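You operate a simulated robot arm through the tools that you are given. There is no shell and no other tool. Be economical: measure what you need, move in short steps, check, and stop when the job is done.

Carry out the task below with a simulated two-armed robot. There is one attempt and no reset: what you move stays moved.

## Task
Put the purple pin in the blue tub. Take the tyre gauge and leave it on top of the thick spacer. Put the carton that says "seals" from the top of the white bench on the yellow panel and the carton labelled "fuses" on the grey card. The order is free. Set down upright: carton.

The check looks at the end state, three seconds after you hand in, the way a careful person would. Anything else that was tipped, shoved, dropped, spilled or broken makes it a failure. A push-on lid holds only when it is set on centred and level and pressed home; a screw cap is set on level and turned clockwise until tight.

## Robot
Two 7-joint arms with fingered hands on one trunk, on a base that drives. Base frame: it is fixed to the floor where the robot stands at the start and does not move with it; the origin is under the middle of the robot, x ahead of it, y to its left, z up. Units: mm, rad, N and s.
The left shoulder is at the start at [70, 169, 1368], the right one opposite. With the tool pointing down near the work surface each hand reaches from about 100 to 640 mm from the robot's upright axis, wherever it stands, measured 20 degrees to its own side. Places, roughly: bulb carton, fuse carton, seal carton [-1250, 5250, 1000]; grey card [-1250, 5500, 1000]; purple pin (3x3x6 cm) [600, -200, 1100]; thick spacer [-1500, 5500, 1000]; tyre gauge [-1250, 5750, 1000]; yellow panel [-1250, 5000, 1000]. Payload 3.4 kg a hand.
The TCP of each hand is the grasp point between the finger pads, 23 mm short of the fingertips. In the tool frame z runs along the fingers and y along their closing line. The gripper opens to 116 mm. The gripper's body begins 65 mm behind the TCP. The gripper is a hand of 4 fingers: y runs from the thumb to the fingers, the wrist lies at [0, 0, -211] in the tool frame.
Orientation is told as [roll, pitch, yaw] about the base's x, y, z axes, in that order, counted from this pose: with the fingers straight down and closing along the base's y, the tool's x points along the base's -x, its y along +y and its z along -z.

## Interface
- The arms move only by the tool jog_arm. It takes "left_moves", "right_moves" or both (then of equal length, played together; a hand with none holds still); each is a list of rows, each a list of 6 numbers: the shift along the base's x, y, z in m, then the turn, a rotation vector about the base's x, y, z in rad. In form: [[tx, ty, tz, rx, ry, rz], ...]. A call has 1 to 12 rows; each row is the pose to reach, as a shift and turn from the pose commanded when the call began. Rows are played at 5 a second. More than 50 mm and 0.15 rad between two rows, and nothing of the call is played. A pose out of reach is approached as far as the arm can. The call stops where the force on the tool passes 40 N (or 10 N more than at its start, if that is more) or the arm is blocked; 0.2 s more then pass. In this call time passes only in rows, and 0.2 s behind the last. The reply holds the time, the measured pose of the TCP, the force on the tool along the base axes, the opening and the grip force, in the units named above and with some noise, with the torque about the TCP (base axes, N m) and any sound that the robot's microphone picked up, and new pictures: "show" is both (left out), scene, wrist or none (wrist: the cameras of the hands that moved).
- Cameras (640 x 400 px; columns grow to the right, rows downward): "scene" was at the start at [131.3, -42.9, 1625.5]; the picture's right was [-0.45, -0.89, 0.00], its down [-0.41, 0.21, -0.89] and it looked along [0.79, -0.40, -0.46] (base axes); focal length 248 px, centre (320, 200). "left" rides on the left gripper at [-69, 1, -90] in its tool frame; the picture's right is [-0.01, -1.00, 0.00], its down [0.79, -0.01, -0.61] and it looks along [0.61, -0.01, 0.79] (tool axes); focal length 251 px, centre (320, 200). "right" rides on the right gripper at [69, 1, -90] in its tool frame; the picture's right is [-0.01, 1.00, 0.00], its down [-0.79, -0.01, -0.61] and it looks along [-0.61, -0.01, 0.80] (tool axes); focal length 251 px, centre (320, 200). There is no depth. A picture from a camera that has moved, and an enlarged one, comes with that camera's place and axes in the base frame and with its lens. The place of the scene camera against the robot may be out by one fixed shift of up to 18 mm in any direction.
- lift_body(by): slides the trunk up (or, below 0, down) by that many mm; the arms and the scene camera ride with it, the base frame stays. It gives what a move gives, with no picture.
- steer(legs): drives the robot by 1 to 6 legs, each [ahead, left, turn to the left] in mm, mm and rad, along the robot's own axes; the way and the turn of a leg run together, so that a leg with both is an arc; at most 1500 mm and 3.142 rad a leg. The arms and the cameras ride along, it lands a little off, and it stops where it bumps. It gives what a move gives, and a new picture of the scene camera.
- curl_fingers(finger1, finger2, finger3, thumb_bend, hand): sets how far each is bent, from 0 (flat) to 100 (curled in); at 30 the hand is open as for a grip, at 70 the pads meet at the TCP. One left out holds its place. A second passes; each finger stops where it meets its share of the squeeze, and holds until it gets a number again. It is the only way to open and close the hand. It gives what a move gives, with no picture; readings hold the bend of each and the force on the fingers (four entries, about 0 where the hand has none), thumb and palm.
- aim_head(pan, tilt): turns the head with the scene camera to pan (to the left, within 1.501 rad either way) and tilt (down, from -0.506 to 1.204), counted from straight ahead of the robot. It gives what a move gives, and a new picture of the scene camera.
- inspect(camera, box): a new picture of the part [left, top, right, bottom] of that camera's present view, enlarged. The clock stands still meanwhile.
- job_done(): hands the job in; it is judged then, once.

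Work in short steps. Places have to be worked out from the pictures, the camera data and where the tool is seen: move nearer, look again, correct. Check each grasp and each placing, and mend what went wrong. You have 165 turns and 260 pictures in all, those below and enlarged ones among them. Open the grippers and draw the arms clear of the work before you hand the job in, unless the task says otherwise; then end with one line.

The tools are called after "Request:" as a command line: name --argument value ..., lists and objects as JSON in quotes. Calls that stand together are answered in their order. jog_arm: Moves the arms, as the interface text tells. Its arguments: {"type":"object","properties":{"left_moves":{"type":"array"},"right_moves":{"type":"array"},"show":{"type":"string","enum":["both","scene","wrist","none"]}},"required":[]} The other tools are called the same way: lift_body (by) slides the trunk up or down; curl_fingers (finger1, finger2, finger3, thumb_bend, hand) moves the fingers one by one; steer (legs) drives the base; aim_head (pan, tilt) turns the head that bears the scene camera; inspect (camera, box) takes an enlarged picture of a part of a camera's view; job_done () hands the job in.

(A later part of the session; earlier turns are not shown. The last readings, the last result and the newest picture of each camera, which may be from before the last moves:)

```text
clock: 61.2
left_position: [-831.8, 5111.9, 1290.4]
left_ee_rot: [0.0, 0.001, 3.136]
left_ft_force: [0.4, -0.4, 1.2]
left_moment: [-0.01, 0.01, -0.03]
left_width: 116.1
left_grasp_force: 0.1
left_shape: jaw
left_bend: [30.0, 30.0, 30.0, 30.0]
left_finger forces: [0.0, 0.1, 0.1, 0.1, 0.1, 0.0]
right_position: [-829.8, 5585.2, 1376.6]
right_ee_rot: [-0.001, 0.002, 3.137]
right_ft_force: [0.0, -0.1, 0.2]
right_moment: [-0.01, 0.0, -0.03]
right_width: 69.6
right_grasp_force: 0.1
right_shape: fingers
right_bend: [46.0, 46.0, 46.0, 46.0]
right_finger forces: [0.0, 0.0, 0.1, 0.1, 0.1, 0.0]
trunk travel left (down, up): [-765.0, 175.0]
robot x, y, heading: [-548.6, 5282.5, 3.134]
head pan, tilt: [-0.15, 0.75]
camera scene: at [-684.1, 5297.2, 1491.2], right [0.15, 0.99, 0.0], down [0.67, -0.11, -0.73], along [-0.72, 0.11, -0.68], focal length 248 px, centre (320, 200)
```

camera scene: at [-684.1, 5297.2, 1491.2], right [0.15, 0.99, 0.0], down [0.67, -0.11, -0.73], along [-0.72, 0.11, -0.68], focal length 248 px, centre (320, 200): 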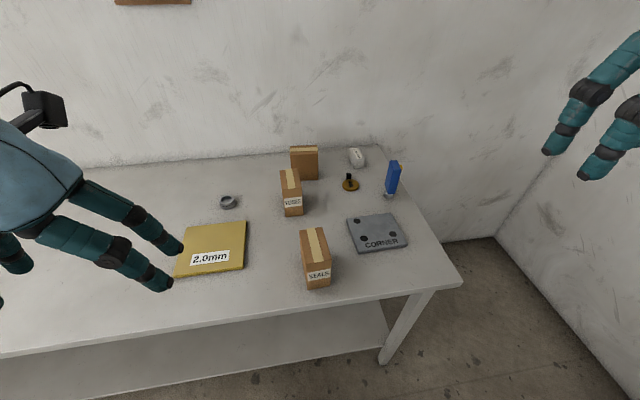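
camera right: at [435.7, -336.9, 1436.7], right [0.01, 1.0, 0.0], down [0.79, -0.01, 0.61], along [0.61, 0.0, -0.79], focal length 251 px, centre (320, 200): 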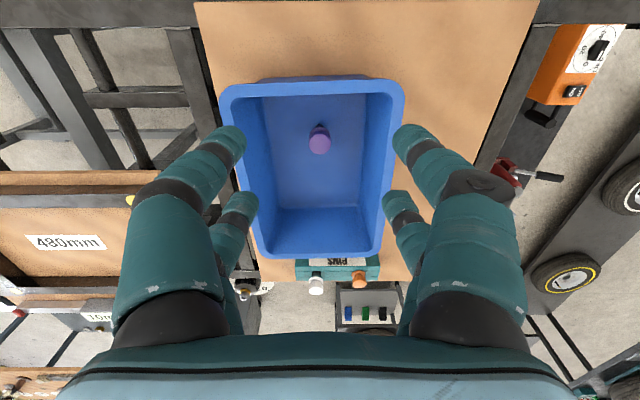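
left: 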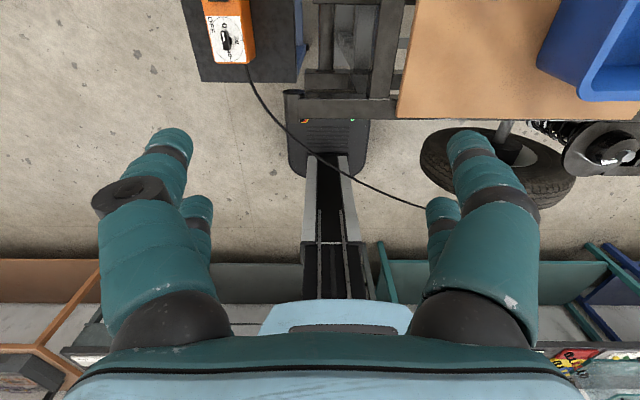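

Request:
inspect --camera "scene" --box '[330, 135, 420, 215]'

Request:
inspect --camera "scene" --box '[200, 130, 440, 300]'

```text
5.00 times, centred on (375, 175) of scene
camera zoom: at [-684.1, 5297.2, 1491.2], right [0.15, 0.99, 0.0], down [0.67, -0.11, -0.73], along [-0.72, 0.11, -0.68], focal length 1240 px, centre (45, 325)
```

zoom: 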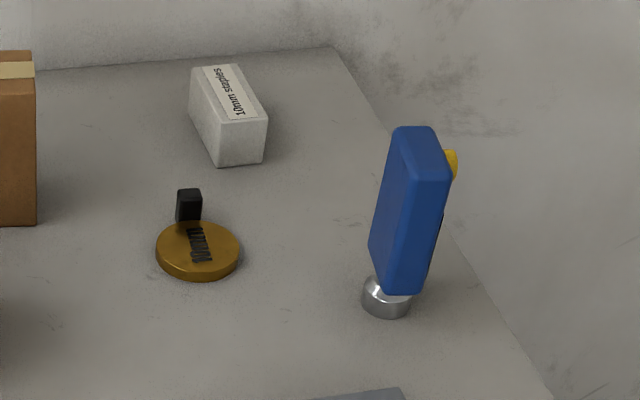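

```text
2.35 times, centred on (320, 215) of scene
camera zoom: at [-684.1, 5297.2, 1491.2], right [0.15, 0.99, 0.0], down [0.67, -0.11, -0.73], along [-0.72, 0.11, -0.68], focal length 584 px, centre (320, 165)
```

zoom: 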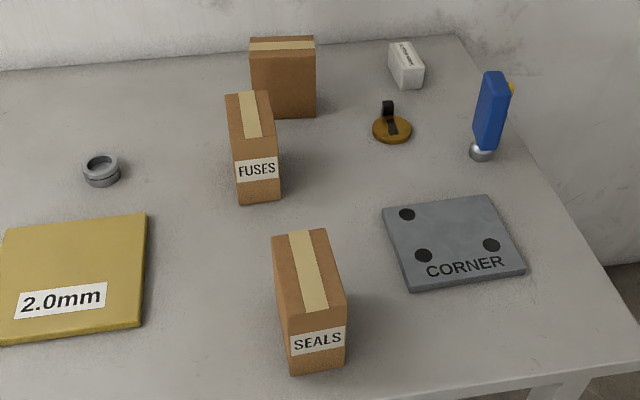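

Bench top is about z=885. Seals carton: centre [-1052,5340], roughly 60 (y) × 100 × 117 tall. Fuses carton: [-1318,5299]. Card centre [-1140,5540], panel centre [-1157,5057], gauge base [-1313,5646], disc [-1389,5524]. I'll move closer and sideways so the left hand is in front of the seals carton, and look at the disc from there.

Request:
steer --legs '[[70, -170, 0]]'

Request:
inspect --camera "scene" --box '[230, 120, 430, 300]'

```text
clock: 62.7
left_position: [-898.0, 5278.2, 1289.2]
left_ee_rot: [-0.004, -0.002, 3.137]
left_ft_force: [0.0, -0.6, 0.5]
left_moment: [0.03, 0.01, 0.02]
left_width: 116.1
left_grasp_force: 0.0
left_shape: jaw
left_bend: [30.0, 30.0, 30.0, 30.0]
left_finger forces: [0.0, 0.0, 0.0, 0.1, 0.0, 0.1]
right_position: [-895.5, 5751.1, 1378.4]
right_ee_rot: [-0.004, -0.003, 3.138]
right_ft_force: [0.6, 0.0, 1.0]
right_moment: [0.06, 0.02, -0.01]
right_width: 69.6
right_grasp_force: 0.0
right_shape: fingers
right_bend: [46.0, 46.0, 46.0, 46.0]
right_finger forces: [0.1, 0.0, 0.0, 0.0, 0.0, 0.0]
trunk travel left (down, up): [-765.0, 175.0]
robot x, y, heading: [-618.9, 5454.0, 3.141]
head pan, tilt: [-0.15, 0.75]
camera scene: at [-750.4, 5462.9, 1491.6], right [0.15, 0.99, 0.0], down [0.67, -0.1, -0.73], along [-0.72, 0.11, -0.68], focal length 248 px, centre (320, 200)
```

scene: 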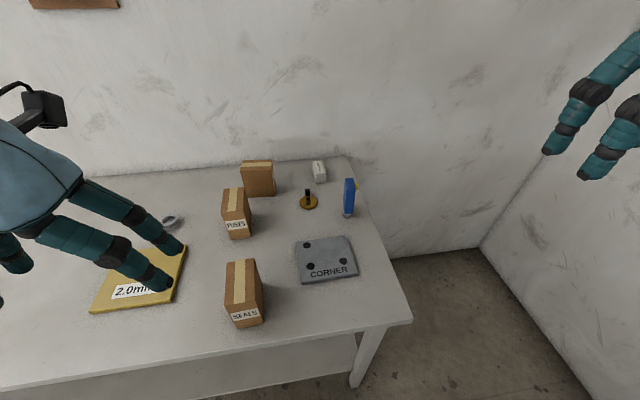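

```text
2.22 times, centred on (330, 210) of scene
camera zoom: at [-750.4, 5462.9, 1491.6], right [0.15, 0.99, 0.0], down [0.67, -0.1, -0.73], along [-0.72, 0.11, -0.68], focal length 551 px, centre (298, 178)
```

zoom: 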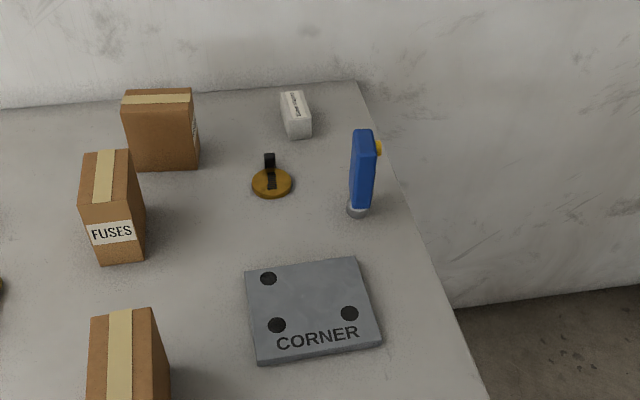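

The left hand is in front of the seals carton. I'll lower the trunk 180 mm for reach and check the left wrist view.

Request:
lift_body --by -180

Request:
jog_arm --left_moves '[[-0.03, 0.02, 0, 0, 0.1, 0], [-0.06, 0.04, 0, 0, 0.2, 0], [-0.09, 0.06, 0, 0, 0.3, 0], [-0.12, 0.062, 0, 0, 0.4, 0]]' --show "both"

```text
clock: 64.7
left_position: [-900.1, 5282.1, 1110.3]
left_ee_rot: [0.001, 0.001, 3.137]
left_ft_force: [-0.1, 0.7, -0.3]
left_moment: [0.01, 0.01, 0.01]
left_width: 115.8
left_grasp_force: 0.1
left_shape: jaw
left_bend: [30.0, 30.0, 30.0, 30.0]
left_finger forces: [0.1, 0.1, 0.0, 0.1, 0.0, 0.1]
right_position: [-898.3, 5755.9, 1196.9]
right_ee_rot: [-0.003, 0.001, 3.138]
right_ft_force: [-0.4, 0.1, 1.3]
right_moment: [-0.03, -0.03, 0.01]
right_width: 69.5
right_grasp_force: 0.0
right_shape: fingers
right_bend: [46.0, 46.0, 46.0, 46.0]
right_finger forces: [0.0, 0.0, 0.0, 0.1, 0.0, 0.1]
trunk travel left (down, up): [-585.0, 355.0]
robot x, y, heading: [-622.7, 5453.1, 3.134]
head pan, tilt: [-0.15, 0.75]
```

```text
clock: 65.7
left_position: [-1022.7, 5343.1, 1111.2]
left_ee_rot: [0.001, -0.402, 3.137]
left_ft_force: [0.1, -0.4, -0.6]
left_moment: [0.02, 0.02, 0.01]
left_width: 116.0
left_grasp_force: 0.0
left_shape: jaw
left_bend: [30.0, 30.0, 30.0, 30.0]
left_finger forces: [0.0, 0.1, 0.0, 0.0, 0.0, 0.0]
right_position: [-898.2, 5753.2, 1196.4]
right_ee_rot: [0.0, 0.0, 3.138]
right_ft_force: [0.6, 0.5, 0.4]
right_moment: [0.0, 0.02, 0.01]
right_width: 69.6
right_grasp_force: 0.0
right_shape: fingers
right_bend: [46.0, 46.0, 46.0, 46.0]
right_finger forces: [0.0, 0.1, 0.0, 0.0, 0.0, 0.0]
trunk travel left (down, up): [-585.0, 355.0]
robot x, y, heading: [-625.9, 5455.5, 3.133]
head pan, tilt: [-0.15, 0.75]
camera scene: at [-752.5, 5466.4, 1311.3], right [0.15, 0.99, 0.0], down [0.67, -0.1, -0.73], along [-0.72, 0.11, -0.68], focal length 248 px, centre (320, 200)
camera left: at [-1050.0, 5342.6, 1220.3], right [0.0, 1.0, 0.0], down [0.97, 0.0, 0.25], along [0.25, 0.0, -0.97], focal length 251 px, centre (320, 200)
```

scene: 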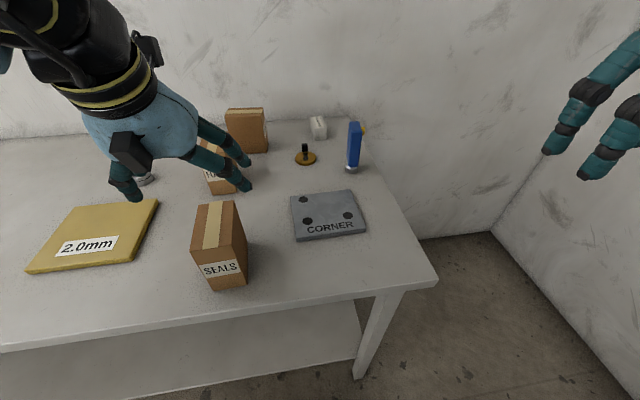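
left: 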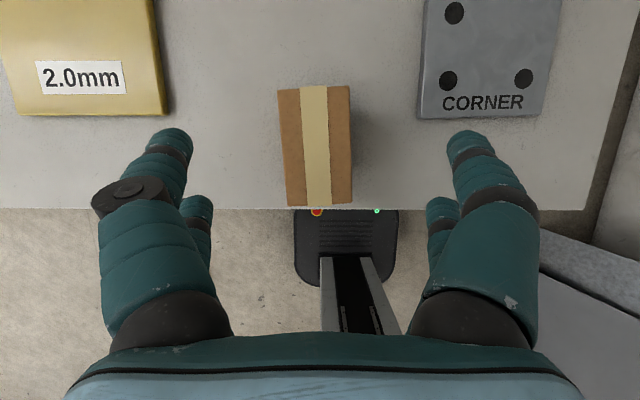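

The wrist view puts the carton top at x -1086..-987, y centre 5340, between the fingers. I'll descend to z≈965.

Request:
jog_arm --left_moves '[[-0.008, -0.003, -0.04, 0, 0, 0], [-0.015, -0.003, -0.08, 0, 0, 0], [-0.015, -0.003, -0.12, 0, 0, 0], [-0.015, -0.003, -0.145, 0, 0, 0]]' --show "both"

```text
clock: 66.7
left_position: [-1032.9, 5339.5, 964.7]
left_ee_rot: [0.001, -0.401, 3.136]
left_ft_force: [0.3, 1.0, 3.7]
left_moment: [0.12, -0.19, 0.05]
left_width: 115.6
left_grasp_force: 0.1
left_shape: jaw
left_bend: [30.0, 30.0, 30.0, 30.0]
left_finger forces: [0.0, 0.0, 3.1, 0.1, 0.0, 0.0]
right_position: [-897.0, 5755.5, 1197.0]
right_ee_rot: [0.001, 0.001, 3.139]
right_ft_force: [0.5, 0.4, 0.4]
right_moment: [0.0, -0.04, -0.04]
right_width: 69.5
right_grasp_force: 0.0
right_shape: fingers
right_bend: [46.0, 46.0, 46.0, 46.0]
right_finger forces: [0.0, 0.1, 0.1, 0.1, 0.0, 0.1]
trunk travel left (down, up): [-585.0, 355.0]
robot x, y, heading: [-619.7, 5455.3, 3.132]
head pan, tilt: [-0.15, 0.75]
camera scene: at [-751.7, 5467.1, 1311.6], right [0.15, 0.99, 0.0], down [0.67, -0.11, -0.73], along [-0.72, 0.11, -0.68], focal length 248 px, centre (320, 200)
camera left: at [-1062.2, 5338.4, 1074.7], right [0.0, 1.0, 0.0], down [0.97, 0.0, 0.25], along [0.25, 0.0, -0.97], focal length 251 px, centre (320, 200)
```

scene: 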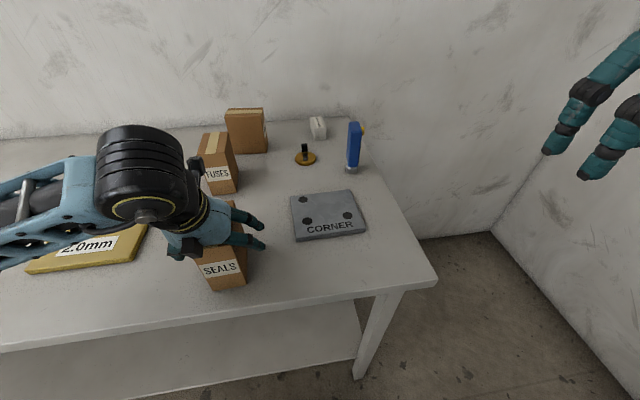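
left: 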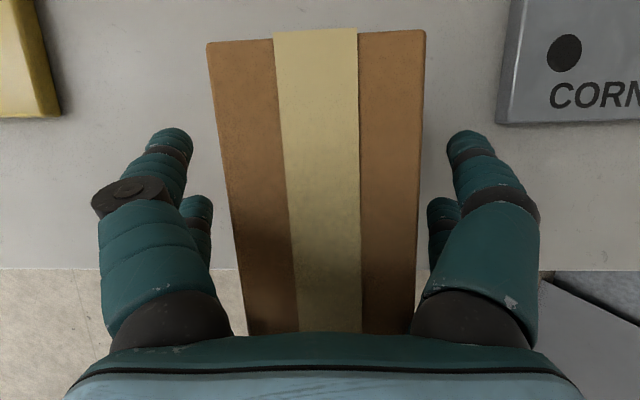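

Finger 3 reads a light 3 N touch, so I'll raise 10 mm and then close gently.

Request:
jog_arm --left_moves '[[0, 0, 0.012, 0, 0, 0]]' --show "none"

Request:
curl_fingers --hand "left" --finger1 46 --finger2 46 --finger3 46 --thumb_bend 46

```text
clock: 67.1
left_position: [-1034.9, 5338.8, 977.0]
left_ee_rot: [0.001, -0.402, 3.137]
left_ft_force: [0.6, 0.1, -0.4]
left_moment: [0.0, 0.0, 0.01]
left_width: 115.8
left_grasp_force: 0.2
left_shape: jaw
left_bend: [30.0, 30.0, 30.0, 30.0]
left_finger forces: [0.1, 0.1, 0.1, 0.1, 0.0, 0.1]
right_position: [-897.1, 5754.3, 1197.7]
right_ee_rot: [0.001, 0.0, 3.138]
right_ft_force: [0.0, 0.2, -0.1]
right_moment: [0.02, 0.02, 0.01]
right_width: 69.4
right_grasp_force: 0.0
right_shape: fingers
right_bend: [46.0, 46.0, 46.0, 46.0]
right_finger forces: [0.0, 0.0, 0.0, 0.0, 0.1, 0.0]
trunk travel left (down, up): [-585.0, 355.0]
robot x, y, heading: [-619.5, 5457.2, 3.136]
head pan, tilt: [-0.15, 0.75]
```

```text
clock: 68.1
left_position: [-1034.0, 5339.2, 976.9]
left_ee_rot: [0.002, -0.399, 3.137]
left_ft_force: [-0.1, -0.5, 0.4]
left_moment: [-0.01, -0.04, -0.02]
left_width: 70.8
left_grasp_force: 0.1
left_shape: fingers
left_bend: [46.0, 46.0, 46.0, 46.0]
left_finger forces: [0.0, 0.0, 0.0, 0.0, 0.0, 0.0]
right_position: [-896.8, 5754.7, 1196.6]
right_ee_rot: [0.0, 0.001, 3.138]
right_ft_force: [-0.5, -0.2, -1.1]
right_moment: [0.0, 0.0, -0.01]
right_width: 69.6
right_grasp_force: 0.0
right_shape: fingers
right_bend: [46.0, 46.0, 46.0, 46.0]
right_finger forces: [0.1, 0.1, 0.1, 0.0, 0.1, 0.0]
trunk travel left (down, up): [-585.0, 355.0]
robot x, y, heading: [-616.6, 5456.2, 3.137]
head pan, tilt: [-0.15, 0.75]
```

Clear at 71 mm with no contact. Closing to grip.

Request:
curl_fingers --hand "left" --finger1 62 --finger2 62 --finger3 62 --thumb_bend 62

Request:
jog_arm --left_moves '[[0, 0, 0.02, 0, 0, 0], [0, 0, 0.05, 0, 0, 0]]' --show "both"

```text
clock: 69.1
left_position: [-1034.1, 5339.0, 976.8]
left_ee_rot: [0.001, -0.4, 3.136]
left_ft_force: [-0.5, 0.9, -0.5]
left_moment: [0.0, -0.05, 0.04]
left_width: 55.8
left_grasp_force: 16.8
left_shape: fingers
left_bend: [50.0, 51.0, 52.0, 53.0]
left_finger forces: [8.9, 8.0, 7.0, 0.1, 10.2, 0.0]
right_position: [-898.1, 5753.8, 1196.3]
right_ee_rot: [-0.001, 0.0, 3.139]
right_ft_force: [0.0, 0.4, 0.1]
right_moment: [-0.01, 0.01, -0.01]
right_width: 69.3
right_grasp_force: 0.0
right_shape: fingers
right_bend: [46.0, 46.0, 46.0, 46.0]
right_finger forces: [0.0, 0.0, 0.0, 0.0, 0.0, 0.0]
trunk travel left (down, up): [-585.0, 355.0]
robot x, y, heading: [-617.8, 5456.9, 3.135]
head pan, tilt: [-0.15, 0.75]
```

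```text
clock: 69.7
left_position: [-1034.8, 5338.6, 1029.4]
left_ee_rot: [0.001, -0.401, 3.137]
left_ft_force: [-0.2, -0.4, -1.2]
left_moment: [0.03, -0.01, 0.01]
left_width: 56.0
left_grasp_force: 17.2
left_shape: fingers
left_bend: [50.0, 51.0, 52.0, 53.0]
left_finger forces: [8.8, 8.1, 6.9, 0.0, 10.3, 0.1]
right_position: [-898.0, 5755.5, 1196.3]
right_ee_rot: [-0.001, -0.001, 3.137]
right_ft_force: [-0.6, 0.8, -0.4]
right_moment: [0.01, 0.02, -0.01]
right_width: 69.4
right_grasp_force: 0.0
right_shape: fingers
right_bend: [46.0, 46.0, 46.0, 46.0]
right_finger forces: [0.0, 0.0, 0.0, 0.0, 0.0, 0.0]
trunk travel left (down, up): [-585.0, 355.0]
robot x, y, heading: [-621.4, 5454.8, 3.131]
head pan, tilt: [-0.15, 0.75]
camera scene: at [-751.9, 5467.1, 1311.3], right [0.15, 0.99, 0.0], down [0.67, -0.11, -0.73], along [-0.72, 0.11, -0.68], focal length 248 px, centre (320, 200)
camera left: at [-1063.0, 5338.4, 1139.0], right [0.0, 1.0, 0.0], down [0.97, 0.0, 0.25], along [0.25, 0.0, -0.97], focal length 251 px, centre (320, 200)
```

scene: 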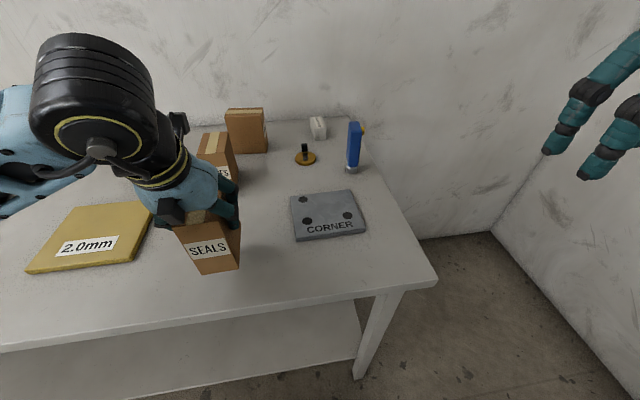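
left: 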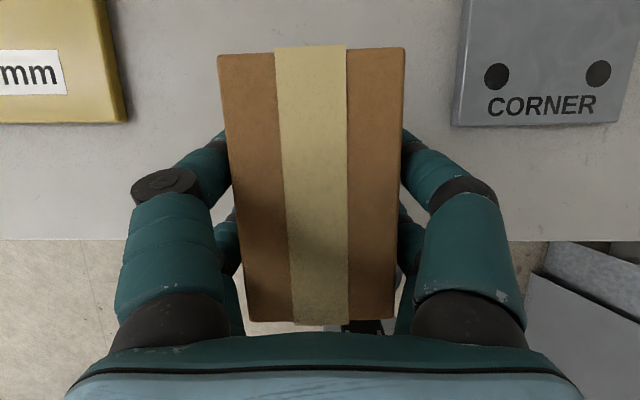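

The carton is held upright and lifted about 52 mm. I'll drive 280 mm sideways to the left to bring it near the yellow panel.

Request:
steer --legs '[[0, 280, 0]]'

Request:
jog_arm --left_moves '[[-0.015, 0, 0.01, 0, 0, 0]]' --show "wrist"

```text
clock: 71.7
left_position: [-1035.9, 5058.2, 1029.3]
left_ee_rot: [0.002, -0.4, 3.138]
left_ft_force: [0.2, -0.4, -0.3]
left_moment: [0.02, -0.02, 0.0]
left_width: 56.0
left_grasp_force: 17.2
left_shape: fingers
left_bend: [50.0, 51.0, 52.0, 53.0]
left_finger forces: [8.9, 8.3, 7.0, 0.0, 10.2, 0.0]
right_position: [-898.6, 5475.0, 1197.5]
right_ee_rot: [0.0, -0.001, 3.14]
right_ft_force: [-0.3, 0.5, 0.6]
right_moment: [0.0, 0.03, -0.01]
right_width: 69.5
right_grasp_force: 0.0
right_shape: fingers
right_bend: [46.0, 46.0, 46.0, 46.0]
right_finger forces: [0.0, 0.1, 0.0, 0.0, 0.0, 0.0]
trunk travel left (down, up): [-585.0, 355.0]
robot x, y, heading: [-619.9, 5173.0, 3.136]
head pan, tilt: [-0.15, 0.75]
camera scene: at [-753.2, 5186.7, 1311.3], right [0.15, 0.99, 0.0], down [0.67, -0.1, -0.73], along [-0.72, 0.11, -0.68], focal length 248 px, centre (320, 200)
```

scene: 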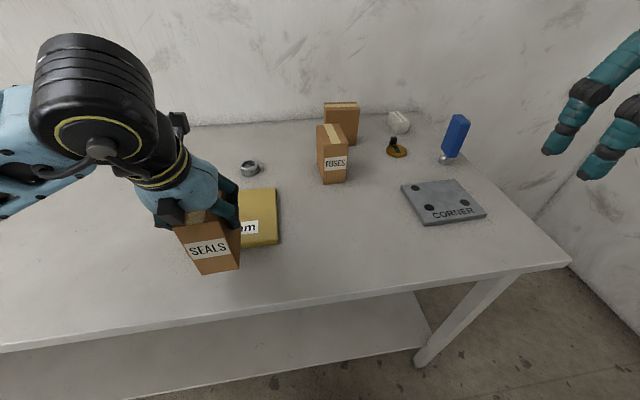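

```text
clock: 72.1
left_position: [-1049.0, 5059.4, 1039.0]
left_ee_rot: [0.002, -0.402, 3.137]
left_ft_force: [-0.3, 0.2, -1.2]
left_moment: [0.01, 0.0, 0.02]
left_width: 56.0
left_grasp_force: 17.1
left_shape: fingers
left_bend: [50.0, 51.0, 52.0, 53.0]
left_finger forces: [9.0, 8.2, 6.9, 0.1, 10.2, 0.0]
right_position: [-900.0, 5474.5, 1196.4]
right_ee_rot: [0.002, 0.001, 3.14]
right_ft_force: [0.1, -0.1, -0.9]
right_moment: [0.0, -0.01, -0.01]
right_width: 69.6
right_grasp_force: 0.0
right_shape: fingers
right_bend: [46.0, 46.0, 46.0, 46.0]
right_finger forces: [0.0, 0.0, 0.0, 0.0, 0.0, 0.0]
trunk travel left (down, up): [-585.0, 355.0]
robot x, y, heading: [-618.4, 5175.3, 3.136]
head pan, tilt: [-0.15, 0.75]
camera left: at [-1079.0, 5058.9, 1148.5], right [-0.01, 1.0, 0.0], down [0.97, 0.0, 0.25], along [0.25, 0.0, -0.97], focal length 251 px, centre (320, 200)
```

left: 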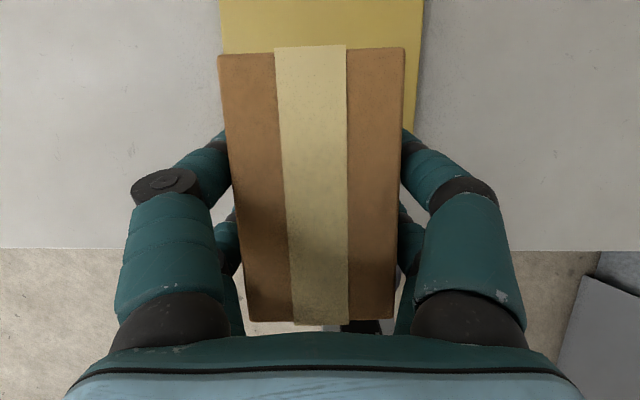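

The panel spans y≈4972–5150 with its near edge at x≈-1079. I'll move the carton over the panel centre, about [-1163,5061], and lower close to contact.

Request:
jog_arm --left_moves '[[-0.04, 0.001, 0, 0, 0, 0], [-0.08, 0.001, 0, 0, 0, 0], [-0.113, 0.001, 0, 0, 0, 0], [-0.113, 0.001, -0.02, 0, 0, 0], [-0.113, 0.001, -0.04, 0, 0, 0]]' --show "both"

```text
clock: 73.3
left_position: [-1164.4, 5059.4, 998.3]
left_ee_rot: [0.001, -0.402, 3.137]
left_ft_force: [-0.2, -0.7, -0.9]
left_moment: [0.02, 0.0, 0.04]
left_width: 56.0
left_grasp_force: 17.5
left_shape: fingers
left_bend: [50.0, 51.0, 52.0, 53.0]
left_finger forces: [8.9, 8.1, 7.0, 0.0, 10.2, 0.0]
right_position: [-899.9, 5473.0, 1196.7]
right_ee_rot: [0.0, 0.001, 3.141]
right_ft_force: [-0.8, 0.2, 0.3]
right_moment: [-0.02, -0.01, 0.01]
right_width: 69.5
right_grasp_force: 0.1
right_shape: fingers
right_bend: [46.0, 46.0, 46.0, 46.0]
right_finger forces: [0.0, 0.0, 0.0, 0.0, 0.0, 0.0]
trunk travel left (down, up): [-585.0, 355.0]
robot x, y, heading: [-620.4, 5174.8, 3.14]
head pan, tilt: [-0.15, 0.75]
camera scene: at [-753.5, 5186.2, 1311.3], right [0.15, 0.99, 0.0], down [0.67, -0.1, -0.73], along [-0.72, 0.11, -0.68], focal length 248 px, centre (320, 200)
camera left: at [-1192.7, 5057.4, 1108.4], right [-0.01, 1.0, 0.0], down [0.97, 0.0, 0.25], along [0.25, 0.0, -0.97], focal length 251 px, centre (320, 200)
```

scene: 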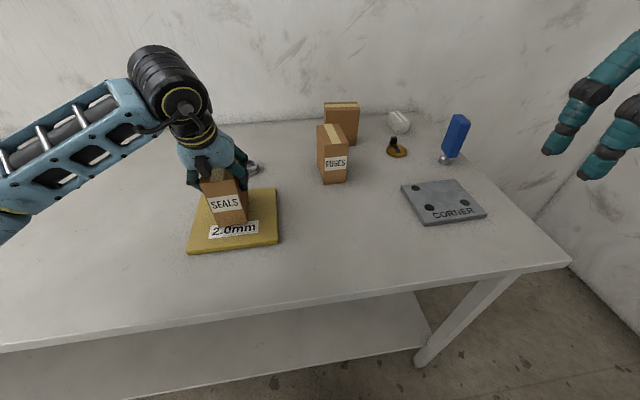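
left: 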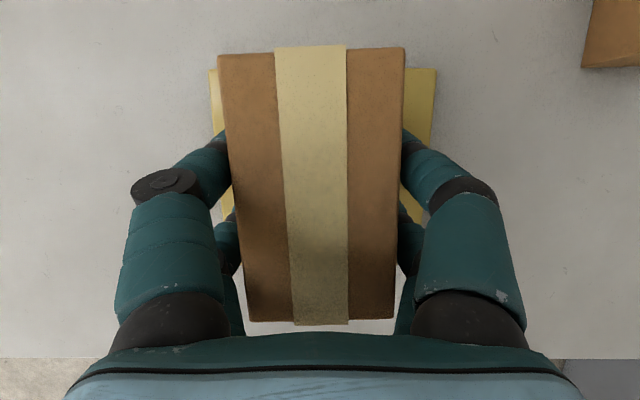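

The carton is well over the panel. I'll lower in small steps until it touches.

Request:
jog_arm --left_moves '[[0, 0, -0.003, 0, 0, 0], [0, 0, -0.006, 0, 0, 0]]' --show "none"

Request:
jog_arm --left_moves '[[0, 0, -0.003, 0, 0, 0]]' --show "none"

```text
clock: 73.9
left_position: [-1163.6, 5060.0, 993.2]
left_ee_rot: [0.002, -0.399, 3.138]
left_ft_force: [0.8, -0.1, -1.0]
left_moment: [0.0, -0.02, -0.02]
left_width: 55.7
left_grasp_force: 17.0
left_shape: fingers
left_bend: [50.0, 51.0, 52.0, 53.0]
left_finger forces: [8.9, 8.1, 6.8, 0.0, 10.2, 0.0]
right_position: [-899.1, 5473.3, 1196.6]
right_ee_rot: [0.0, 0.001, 3.14]
right_ft_force: [0.1, 0.1, -0.3]
right_moment: [0.01, 0.0, 0.02]
right_width: 69.4
right_grasp_force: 0.0
right_shape: fingers
right_bend: [46.0, 46.0, 46.0, 46.0]
right_finger forces: [0.1, 0.0, 0.1, 0.1, 0.1, 0.1]
trunk travel left (down, up): [-585.0, 355.0]
robot x, y, heading: [-618.9, 5172.2, 3.138]
head pan, tilt: [-0.15, 0.75]
```

```text
clock: 74.3
left_position: [-1164.7, 5058.2, 991.7]
left_ee_rot: [0.003, -0.403, 3.138]
left_ft_force: [-0.8, 1.1, 5.9]
left_moment: [-0.18, 0.07, -0.05]
left_width: 55.7
left_grasp_force: 17.3
left_shape: fingers
left_bend: [50.0, 51.0, 52.0, 53.0]
left_finger forces: [8.8, 8.2, 7.0, 0.0, 10.3, 0.1]
right_position: [-899.0, 5473.9, 1197.7]
right_ee_rot: [0.001, 0.0, 3.139]
right_ft_force: [0.1, -1.1, 0.8]
right_moment: [0.03, 0.01, -0.02]
right_width: 69.5
right_grasp_force: 0.0
right_shape: fingers
right_bend: [46.0, 46.0, 46.0, 46.0]
right_finger forces: [0.0, 0.0, 0.1, 0.0, 0.0, 0.0]
trunk travel left (down, up): [-585.0, 355.0]
robot x, y, heading: [-620.7, 5174.8, 3.139]
head pan, tilt: [-0.15, 0.75]
```

Contact reads about 6 N, so the carton is resting on the panel. I'll open evenly and withdraw up and back.

Request:
curl_fingers --hand "left" --finger1 40 --finger2 40 --finger3 40 --thumb_bend 40

Request:
jog_arm --left_moves '[[0, 0, 0.04, 0, 0, 0], [0, 0, 0.08, 0, 0, 0], [0.02, 0, 0.12, 0, 0, 0], [0.06, 0, 0.15, 0, 0, 0], [0.1, 0, 0.16, 0, 0, 0]]' --show "both"

```text
clock: 75.3
left_position: [-1165.8, 5058.5, 990.0]
left_ee_rot: [0.001, -0.4, 3.14]
left_ft_force: [-0.2, 0.9, -0.3]
left_moment: [0.01, -0.02, 0.01]
left_width: 87.3
left_grasp_force: 0.2
left_shape: fingers
left_bend: [40.0, 40.0, 40.0, 40.0]
left_finger forces: [0.1, 0.1, 0.1, 0.0, 0.0, 0.0]
right_position: [-899.0, 5474.6, 1196.0]
right_ee_rot: [0.0, 0.0, 3.14]
right_ft_force: [0.1, 0.5, -0.1]
right_moment: [-0.02, -0.02, 0.01]
right_width: 69.5
right_grasp_force: 0.0
right_shape: fingers
right_bend: [46.0, 46.0, 46.0, 46.0]
right_finger forces: [0.0, 0.0, 0.0, 0.0, 0.0, 0.0]
trunk travel left (down, up): [-585.0, 355.0]
robot x, y, heading: [-619.1, 5175.6, 3.138]
head pan, tilt: [-0.15, 0.75]
```

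```text
clock: 76.5
left_position: [-1062.8, 5060.5, 1149.8]
left_ee_rot: [0.0, -0.403, 3.137]
left_ft_force: [-0.1, 0.3, -0.2]
left_moment: [-0.04, 0.0, 0.01]
left_width: 87.6
left_grasp_force: 0.0
left_shape: fingers
left_bend: [40.0, 40.0, 40.0, 40.0]
left_finger forces: [0.1, 0.0, 0.0, 0.0, 0.0, 0.0]
right_position: [-897.4, 5474.3, 1196.3]
right_ee_rot: [-0.001, -0.001, 3.14]
right_ft_force: [0.0, 0.0, 0.1]
right_moment: [0.03, 0.01, 0.0]
right_width: 69.7
right_grasp_force: 0.0
right_shape: fingers
right_bend: [46.0, 46.0, 46.0, 46.0]
right_finger forces: [0.1, 0.0, 0.0, 0.1, 0.0, 0.0]
trunk travel left (down, up): [-585.0, 355.0]
robot x, y, heading: [-623.5, 5176.5, 3.138]
head pan, tilt: [-0.15, 0.75]
camera scene: at [-751.9, 5186.0, 1311.5], right [0.15, 0.99, 0.0], down [0.67, -0.1, -0.73], along [-0.72, 0.11, -0.68], focal length 248 px, centre (320, 200)
camera left: at [-1090.1, 5057.9, 1259.2], right [-0.01, 1.0, 0.0], down [0.97, 0.01, 0.25], along [0.25, 0.0, -0.97], focal length 251 px, centre (320, 200)
```

scene: 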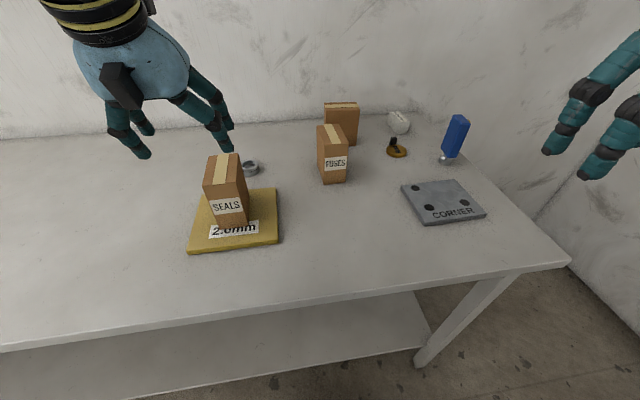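
left: 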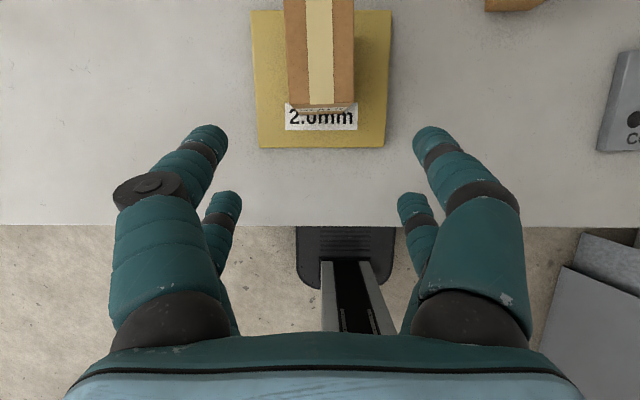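

Seals stands upright inside the panel edges. I'll retract the left hand, drive 60 mm nearer (the base front is well back from the bench shelf) and bring the right hand, tilted, towards the fuses carton.

Request:
jog_arm --left_moves '[[0.04, 0, 0.02, 0, -0.1, 0], [0.08, 0, 0.04, 0, -0.2, 0], [0.12, 0, 0.05, 0, -0.3, 0], [0.15, 0, 0.05, 0, -0.4, 0]]' --show "none"

Request:
steer --legs '[[60, 0, 0]]'

Request:
jog_arm --right_moves '[[-0.035, -0.02, 0, 0, 0.07, 0], [-0.07, -0.04, 0, 0, 0.14, 0], [-0.105, -0.06, 0, 0, 0.21, 0], [-0.14, -0.08, 0, 0, 0.28, 0], [-0.175, -0.1, 0, 0, 0.35, 0], [-0.21, -0.125, 0, 0, 0.42, 0], [-0.245, -0.15, 0, 0, 0.49, 0], [-0.28, -0.175, -0.02, 0, 0.55, 0]]' --show "both"

```text
clock: 77.5
left_position: [-911.8, 5059.5, 1199.5]
left_ee_rot: [0.002, -0.001, 3.136]
left_ft_force: [-1.0, 0.4, 0.0]
left_moment: [-0.03, 0.03, 0.01]
left_width: 87.4
left_grasp_force: 0.1
left_shape: fingers
left_bend: [40.0, 40.0, 40.0, 40.0]
left_finger forces: [0.0, 0.0, 0.0, 0.0, 0.0, 0.0]
right_position: [-898.0, 5474.5, 1197.6]
right_ee_rot: [0.001, 0.0, 3.139]
right_ft_force: [-0.2, -0.1, 0.4]
right_moment: [0.0, 0.01, -0.01]
right_width: 69.8
right_grasp_force: 0.0
right_shape: fingers
right_bend: [46.0, 46.0, 46.0, 46.0]
right_finger forces: [0.1, 0.0, 0.1, 0.0, 0.0, 0.0]
trunk travel left (down, up): [-585.0, 355.0]
robot x, y, heading: [-620.6, 5173.0, 3.141]
head pan, tilt: [-0.15, 0.75]
```

```text
clock: 78.5
left_position: [-969.5, 5059.1, 1201.0]
left_ee_rot: [0.0, -0.002, 3.139]
left_ft_force: [-0.1, -0.6, -0.6]
left_moment: [0.01, -0.04, -0.02]
left_width: 87.4
left_grasp_force: 0.1
left_shape: fingers
left_bend: [40.0, 40.0, 40.0, 40.0]
left_finger forces: [0.0, 0.0, 0.0, 0.0, 0.0, 0.0]
right_position: [-955.8, 5474.7, 1197.6]
right_ee_rot: [0.001, -0.002, 3.14]
right_ft_force: [-0.4, 0.1, 0.1]
right_moment: [0.0, 0.02, 0.0]
right_width: 69.6
right_grasp_force: 0.1
right_shape: fingers
right_bend: [46.0, 46.0, 46.0, 46.0]
right_finger forces: [0.0, 0.0, 0.1, 0.0, 0.1, 0.0]
trunk travel left (down, up): [-585.0, 355.0]
robot x, y, heading: [-678.1, 5174.1, 3.142]
head pan, tilt: [-0.15, 0.75]
camera scene: at [-809.9, 5186.6, 1311.6], right [0.15, 0.99, 0.0], down [0.67, -0.1, -0.73], along [-0.72, 0.11, -0.68], focal length 248 px, centre (320, 200)
```

scene: 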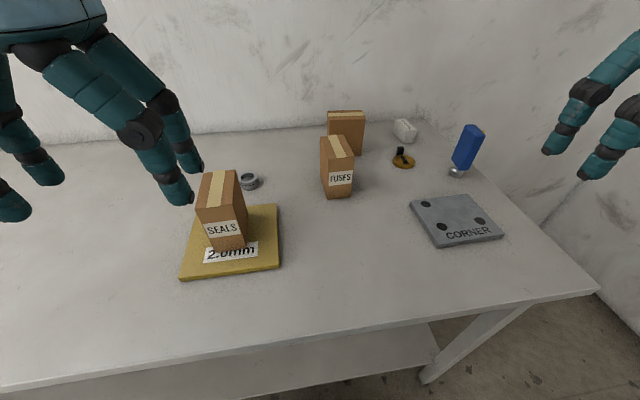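

```text
clock: 80.2
left_position: [-970.7, 5061.9, 1199.4]
left_ee_rot: [0.002, 0.001, 3.14]
left_ft_force: [0.2, -0.1, 0.8]
left_moment: [-0.05, -0.01, 0.01]
left_width: 87.4
left_grasp_force: 0.1
left_shape: fingers
left_bend: [40.0, 40.0, 40.0, 40.0]
left_finger forces: [0.0, 0.1, 0.0, 0.0, 0.0, 0.0]
right_position: [-1227.9, 5341.2, 1185.5]
right_ee_rot: [0.003, -0.528, 3.136]
right_ft_force: [0.2, -0.2, -0.1]
right_moment: [-0.05, -0.01, 0.01]
right_width: 69.9
right_grasp_force: 0.1
right_shape: fingers
right_bend: [46.0, 46.0, 46.0, 46.0]
right_finger forces: [0.0, 0.0, 0.0, 0.0, 0.0, 0.0]
right hand out of reach, approached as far as the arm can: row 7, 8
trunk travel left (down, up): [-585.0, 355.0]
robot x, y, heading: [-678.7, 5174.3, 3.142]
head pan, tilt: [-0.15, 0.75]
camera scene: at [-811.7, 5187.6, 1311.4], right [0.15, 0.99, 0.0], down [0.67, -0.1, -0.73], along [-0.72, 0.11, -0.68], focal length 248 px, centre (320, 200)
camera right: at [-1122.9, 5341.6, 1228.9], right [-0.01, -1.0, 0.01], down [-0.38, 0.01, 0.92], along [-0.92, 0.01, -0.38], focal length 251 px, centre (320, 200)
```

scene: 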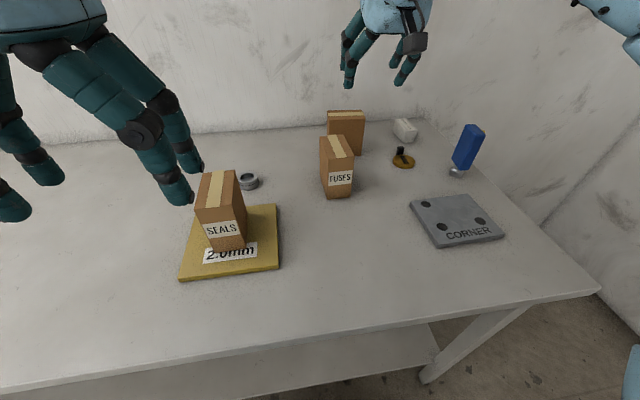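
right: 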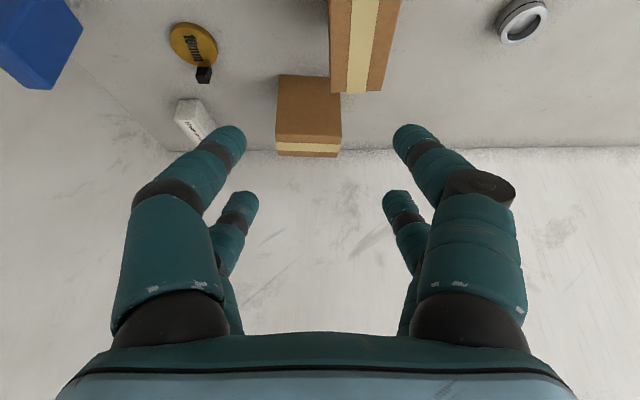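

The right camera sees the disc closely, so I'll read its label before continuing.

Request:
inspect --camera "right" --box '[150, 10, 240, 100]'

Request:
inspect --camera "right" --box '[480, 0, 570, 60]'

```text
4.44 times, centred on (195, 55) of right
camera zoom: at [-1122.9, 5341.6, 1228.9], right [-0.01, -1.0, 0.01], down [-0.38, 0.01, 0.92], along [-0.92, 0.01, -0.38], focal length 1118 px, centre (876, 844)
```

zoom: 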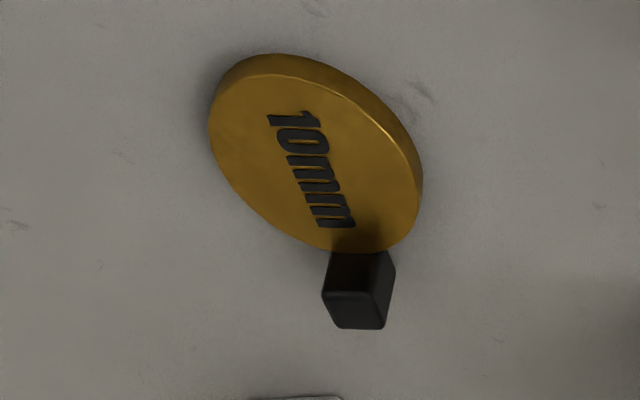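

```text
6.67 times, centred on (525, 30) of right
camera zoom: at [-1122.9, 5341.6, 1228.9], right [-0.01, -1.0, 0.01], down [-0.38, 0.01, 0.92], along [-0.92, 0.01, -0.38], focal length 1676 px, centre (-1047, 1333)
```

zoom: 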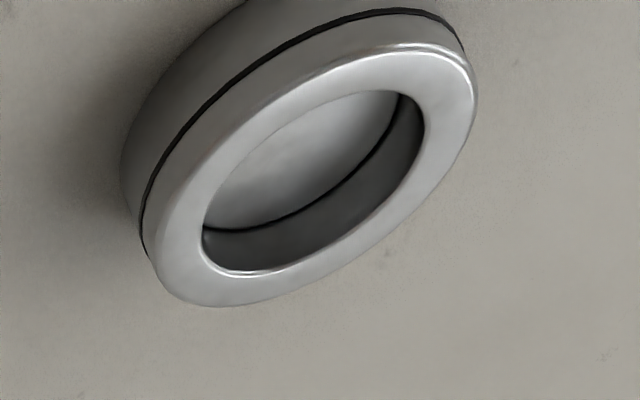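

The disc reads "10mm" and has a black handle, so it is the thick spacer. The fuses carton top is centred at about [-1300,5301]. I'll open the right hand wider and come down above it.

Request:
curl_fingers --hand "right" --finger1 33 --finger2 33 --finger3 33 --thumb_bend 33

Request:
jog_arm --right_moves '[[-0.005, -0.012, -0.04, 0, 0, 0], [-0.025, -0.026, -0.075, 0, 0, 0], [-0.05, -0.038, -0.1, 0, 0, 0], [-0.068, -0.04, -0.11, 0, 0, 0]]' --show "both"

```text
clock: 81.2
left_position: [-971.0, 5060.2, 1201.2]
left_ee_rot: [0.0, -0.001, 3.137]
left_ft_force: [0.8, 0.9, 0.2]
left_moment: [0.04, 0.0, 0.01]
left_width: 87.0
left_grasp_force: 0.0
left_shape: fingers
left_bend: [40.0, 40.0, 40.0, 40.0]
left_finger forces: [0.0, 0.0, 0.1, 0.1, 0.0, 0.0]
right_position: [-1228.0, 5340.9, 1185.2]
right_ee_rot: [0.001, -0.526, 3.141]
right_ft_force: [-1.3, 0.3, 0.3]
right_moment: [-0.01, 0.0, 0.01]
right_width: 108.1
right_grasp_force: 0.0
right_shape: fingers
right_bend: [33.0, 33.0, 33.0, 33.0]
right_finger forces: [0.0, 0.0, 0.0, 0.1, 0.0, 0.0]
trunk travel left (down, up): [-585.0, 355.0]
robot x, y, heading: [-680.3, 5176.6, 3.135]
head pan, tilt: [-0.15, 0.75]
```

```text
clock: 82.2
left_position: [-970.1, 5059.6, 1200.2]
left_ee_rot: [0.0, -0.002, 3.139]
left_ft_force: [-0.1, 0.0, 0.1]
left_moment: [0.01, 0.0, 0.0]
left_width: 87.5
left_grasp_force: 0.1
left_shape: fingers
left_bend: [40.0, 40.0, 40.0, 40.0]
left_finger forces: [0.0, 0.0, 0.0, 0.0, 0.0, 0.0]
right_position: [-1271.0, 5320.9, 1095.6]
right_ee_rot: [0.002, -0.55, 3.137]
right_ft_force: [0.6, 0.5, 0.2]
right_moment: [-0.04, -0.02, -0.01]
right_width: 108.1
right_grasp_force: 0.1
right_shape: fingers
right_bend: [33.0, 33.0, 33.0, 33.0]
right_finger forces: [0.1, 0.0, 0.0, 0.0, 0.0, 0.0]
right hand out of reach, approached as far as the arm can: row 3, 4
trunk travel left (down, up): [-585.0, 355.0]
robot x, y, heading: [-682.8, 5174.7, 3.138]
head pan, tilt: [-0.15, 0.75]
camera scene: at [-810.5, 5185.9, 1311.5], right [0.15, 0.99, 0.0], down [0.67, -0.1, -0.73], along [-0.72, 0.11, -0.68], focal length 248 px, centre (320, 200)
camera right: at [-1164.6, 5320.2, 1137.0], right [-0.01, -1.0, 0.01], down [-0.36, 0.01, 0.93], along [-0.93, 0.01, -0.36], focal length 251 px, centre (320, 200)
```

scene: 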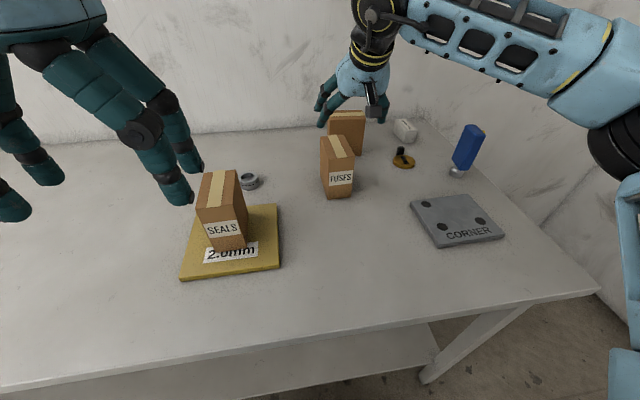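
right: 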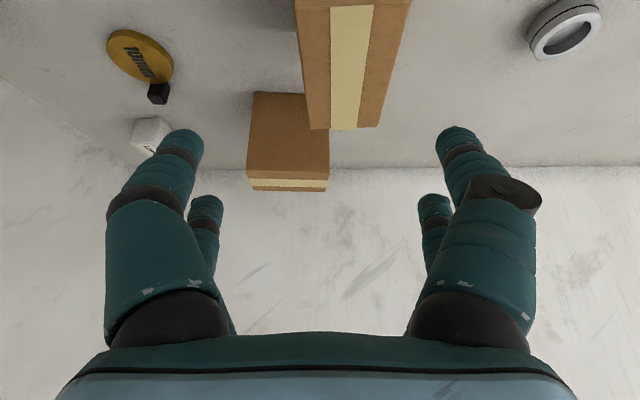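

The reach limit is [-1271] at this height. I'll raise the trunk 60 mm and advance 30 mm, which should give the needed distance.

Request:
lift_body --by 60

Request:
steer --legs '[[30, 0, 0]]'

Request:
jog_arm --right_moves '[[0.005, -0.01, -0.04, 0, 0, 0], [0.005, -0.02, -0.08, 0, 0, 0]]' --show "wrist"

```text
clock: 83.2
left_position: [-971.1, 5060.4, 1259.9]
left_ee_rot: [0.001, 0.0, 3.138]
left_ft_force: [-0.2, 0.0, 0.0]
left_moment: [-0.01, 0.01, 0.02]
left_width: 87.6
left_grasp_force: 0.1
left_shape: fingers
left_bend: [40.0, 40.0, 40.0, 40.0]
left_finger forces: [0.0, 0.0, 0.1, 0.1, 0.0, 0.0]
right_position: [-1271.0, 5320.8, 1155.0]
right_ee_rot: [0.002, -0.55, 3.138]
right_ft_force: [-0.2, -0.7, 0.4]
right_moment: [-0.02, -0.02, 0.0]
right_width: 108.2
right_grasp_force: 0.1
right_shape: fingers
right_bend: [33.0, 33.0, 33.0, 33.0]
right_finger forces: [0.0, 0.0, 0.0, 0.0, 0.0, 0.1]
trunk travel left (down, up): [-645.0, 295.0]
robot x, y, heading: [-684.7, 5174.0, 3.142]
head pan, tilt: [-0.15, 0.75]
```

```text
clock: 84.1
left_position: [-995.8, 5060.6, 1262.5]
left_ee_rot: [-0.001, -0.005, 3.139]
left_ft_force: [-0.4, 0.6, 0.8]
left_moment: [-0.05, 0.05, 0.02]
left_width: 87.4
left_grasp_force: 0.1
left_shape: fingers
left_bend: [40.0, 40.0, 40.0, 40.0]
left_finger forces: [0.0, 0.0, 0.1, 0.0, 0.0, 0.1]
right_position: [-1295.6, 5320.3, 1158.3]
right_ee_rot: [0.001, -0.555, 3.136]
right_ft_force: [0.5, 0.2, -0.4]
right_moment: [0.03, -0.01, -0.01]
right_width: 108.2
right_grasp_force: 0.1
right_shape: fingers
right_bend: [33.0, 33.0, 33.0, 33.0]
right_finger forces: [0.0, 0.0, 0.0, 0.0, 0.0, 0.0]
trunk travel left (down, up): [-645.0, 295.0]
robot x, y, heading: [-710.5, 5176.2, 3.143]
head pan, tilt: [-0.15, 0.75]
camera scene: at [-835.9, 5186.5, 1372.0], right [0.15, 0.99, 0.0], down [0.67, -0.1, -0.73], along [-0.73, 0.11, -0.68], focal length 248 px, centre (320, 200)
```

scene: 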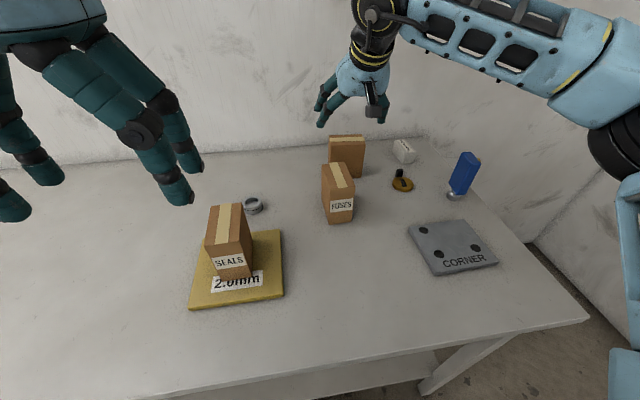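

```text
clock: 84.7
left_position: [-1002.0, 5061.2, 1261.0]
left_ee_rot: [0.001, -0.001, 3.137]
left_ft_force: [-0.4, -0.5, -0.6]
left_moment: [0.01, 0.0, -0.01]
left_width: 87.2
left_grasp_force: 0.0
left_shape: fingers
left_bend: [40.0, 40.0, 40.0, 40.0]
left_finger forces: [0.1, 0.0, 0.1, 0.0, 0.0, 0.0]
right_position: [-1296.8, 5300.9, 1076.4]
right_ee_rot: [0.001, -0.55, 3.138]
right_ft_force: [0.2, 0.5, -0.5]
right_moment: [0.0, -0.04, 0.0]
right_width: 108.2
right_grasp_force: 0.1
right_shape: fingers
right_bend: [33.0, 33.0, 33.0, 33.0]
right_finger forces: [0.0, 0.0, 0.0, 0.0, 0.1, 0.0]
trunk travel left (down, up): [-645.0, 295.0]
robot x, y, heading: [-706.5, 5171.8, 3.136]
head pan, tilt: [-0.15, 0.75]
camera right: at [-1190.6, 5300.4, 1116.2], right [-0.01, -1.0, 0.01], down [-0.36, 0.01, 0.93], along [-0.93, 0.01, -0.36], focal length 251 px, centre (320, 200)
```

right: 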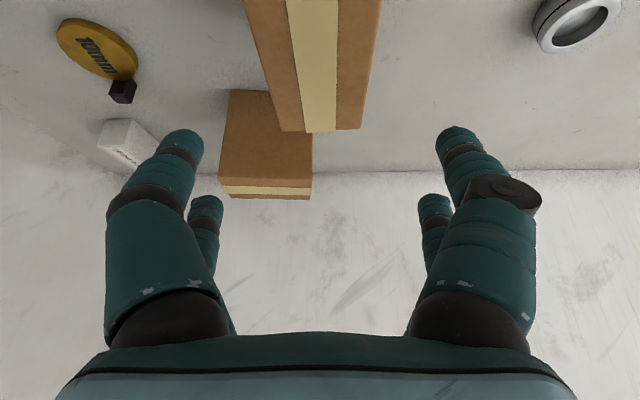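

The fuses carton is centred between the fingers, with its back edge at x≈-1350 and y≈5300. Descending.

Request:
jog_arm --right_moves '[[0, 0, -0.035, 0, 0, 0], [0, 0, -0.07, 0, 0, 0], [0, 0, -0.098, 0, 0, 0]]' --show "wrist"

```text
clock: 85.5
left_position: [-1000.9, 5059.9, 1259.9]
left_ee_rot: [0.0, 0.0, 3.138]
left_ft_force: [1.0, 0.4, -0.6]
left_moment: [0.02, 0.0, 0.01]
left_width: 87.3
left_grasp_force: 0.1
left_shape: fingers
left_bend: [40.0, 40.0, 40.0, 40.0]
left_finger forces: [0.0, 0.1, 0.1, 0.0, 0.0, 0.0]
right_position: [-1294.6, 5302.3, 976.7]
right_ee_rot: [0.002, -0.553, 3.138]
right_ft_force: [0.0, -0.5, 0.0]
right_moment: [-0.01, -0.01, 0.01]
right_width: 108.2
right_grasp_force: 0.1
right_shape: fingers
right_bend: [33.0, 33.0, 33.0, 33.0]
right_finger forces: [0.0, 0.1, 0.0, 0.0, 0.0, 0.1]
trunk travel left (down, up): [-645.0, 295.0]
robot x, y, heading: [-708.4, 5174.9, 3.141]
head pan, tilt: [-0.15, 0.75]
camera right: at [-1188.2, 5301.9, 1017.7], right [-0.01, -1.0, 0.01], down [-0.36, 0.01, 0.93], along [-0.93, 0.01, -0.36], focal length 251 px, centre (320, 200)
```

right: 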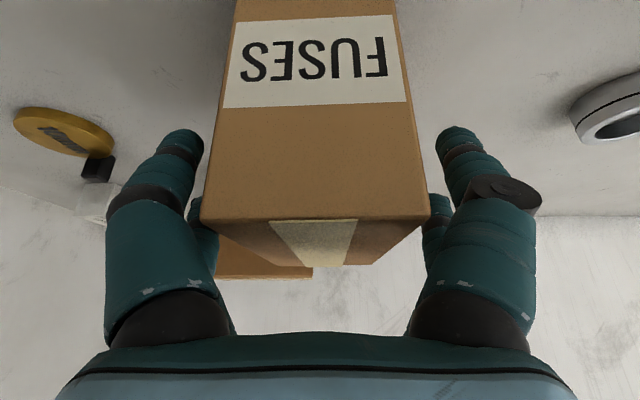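

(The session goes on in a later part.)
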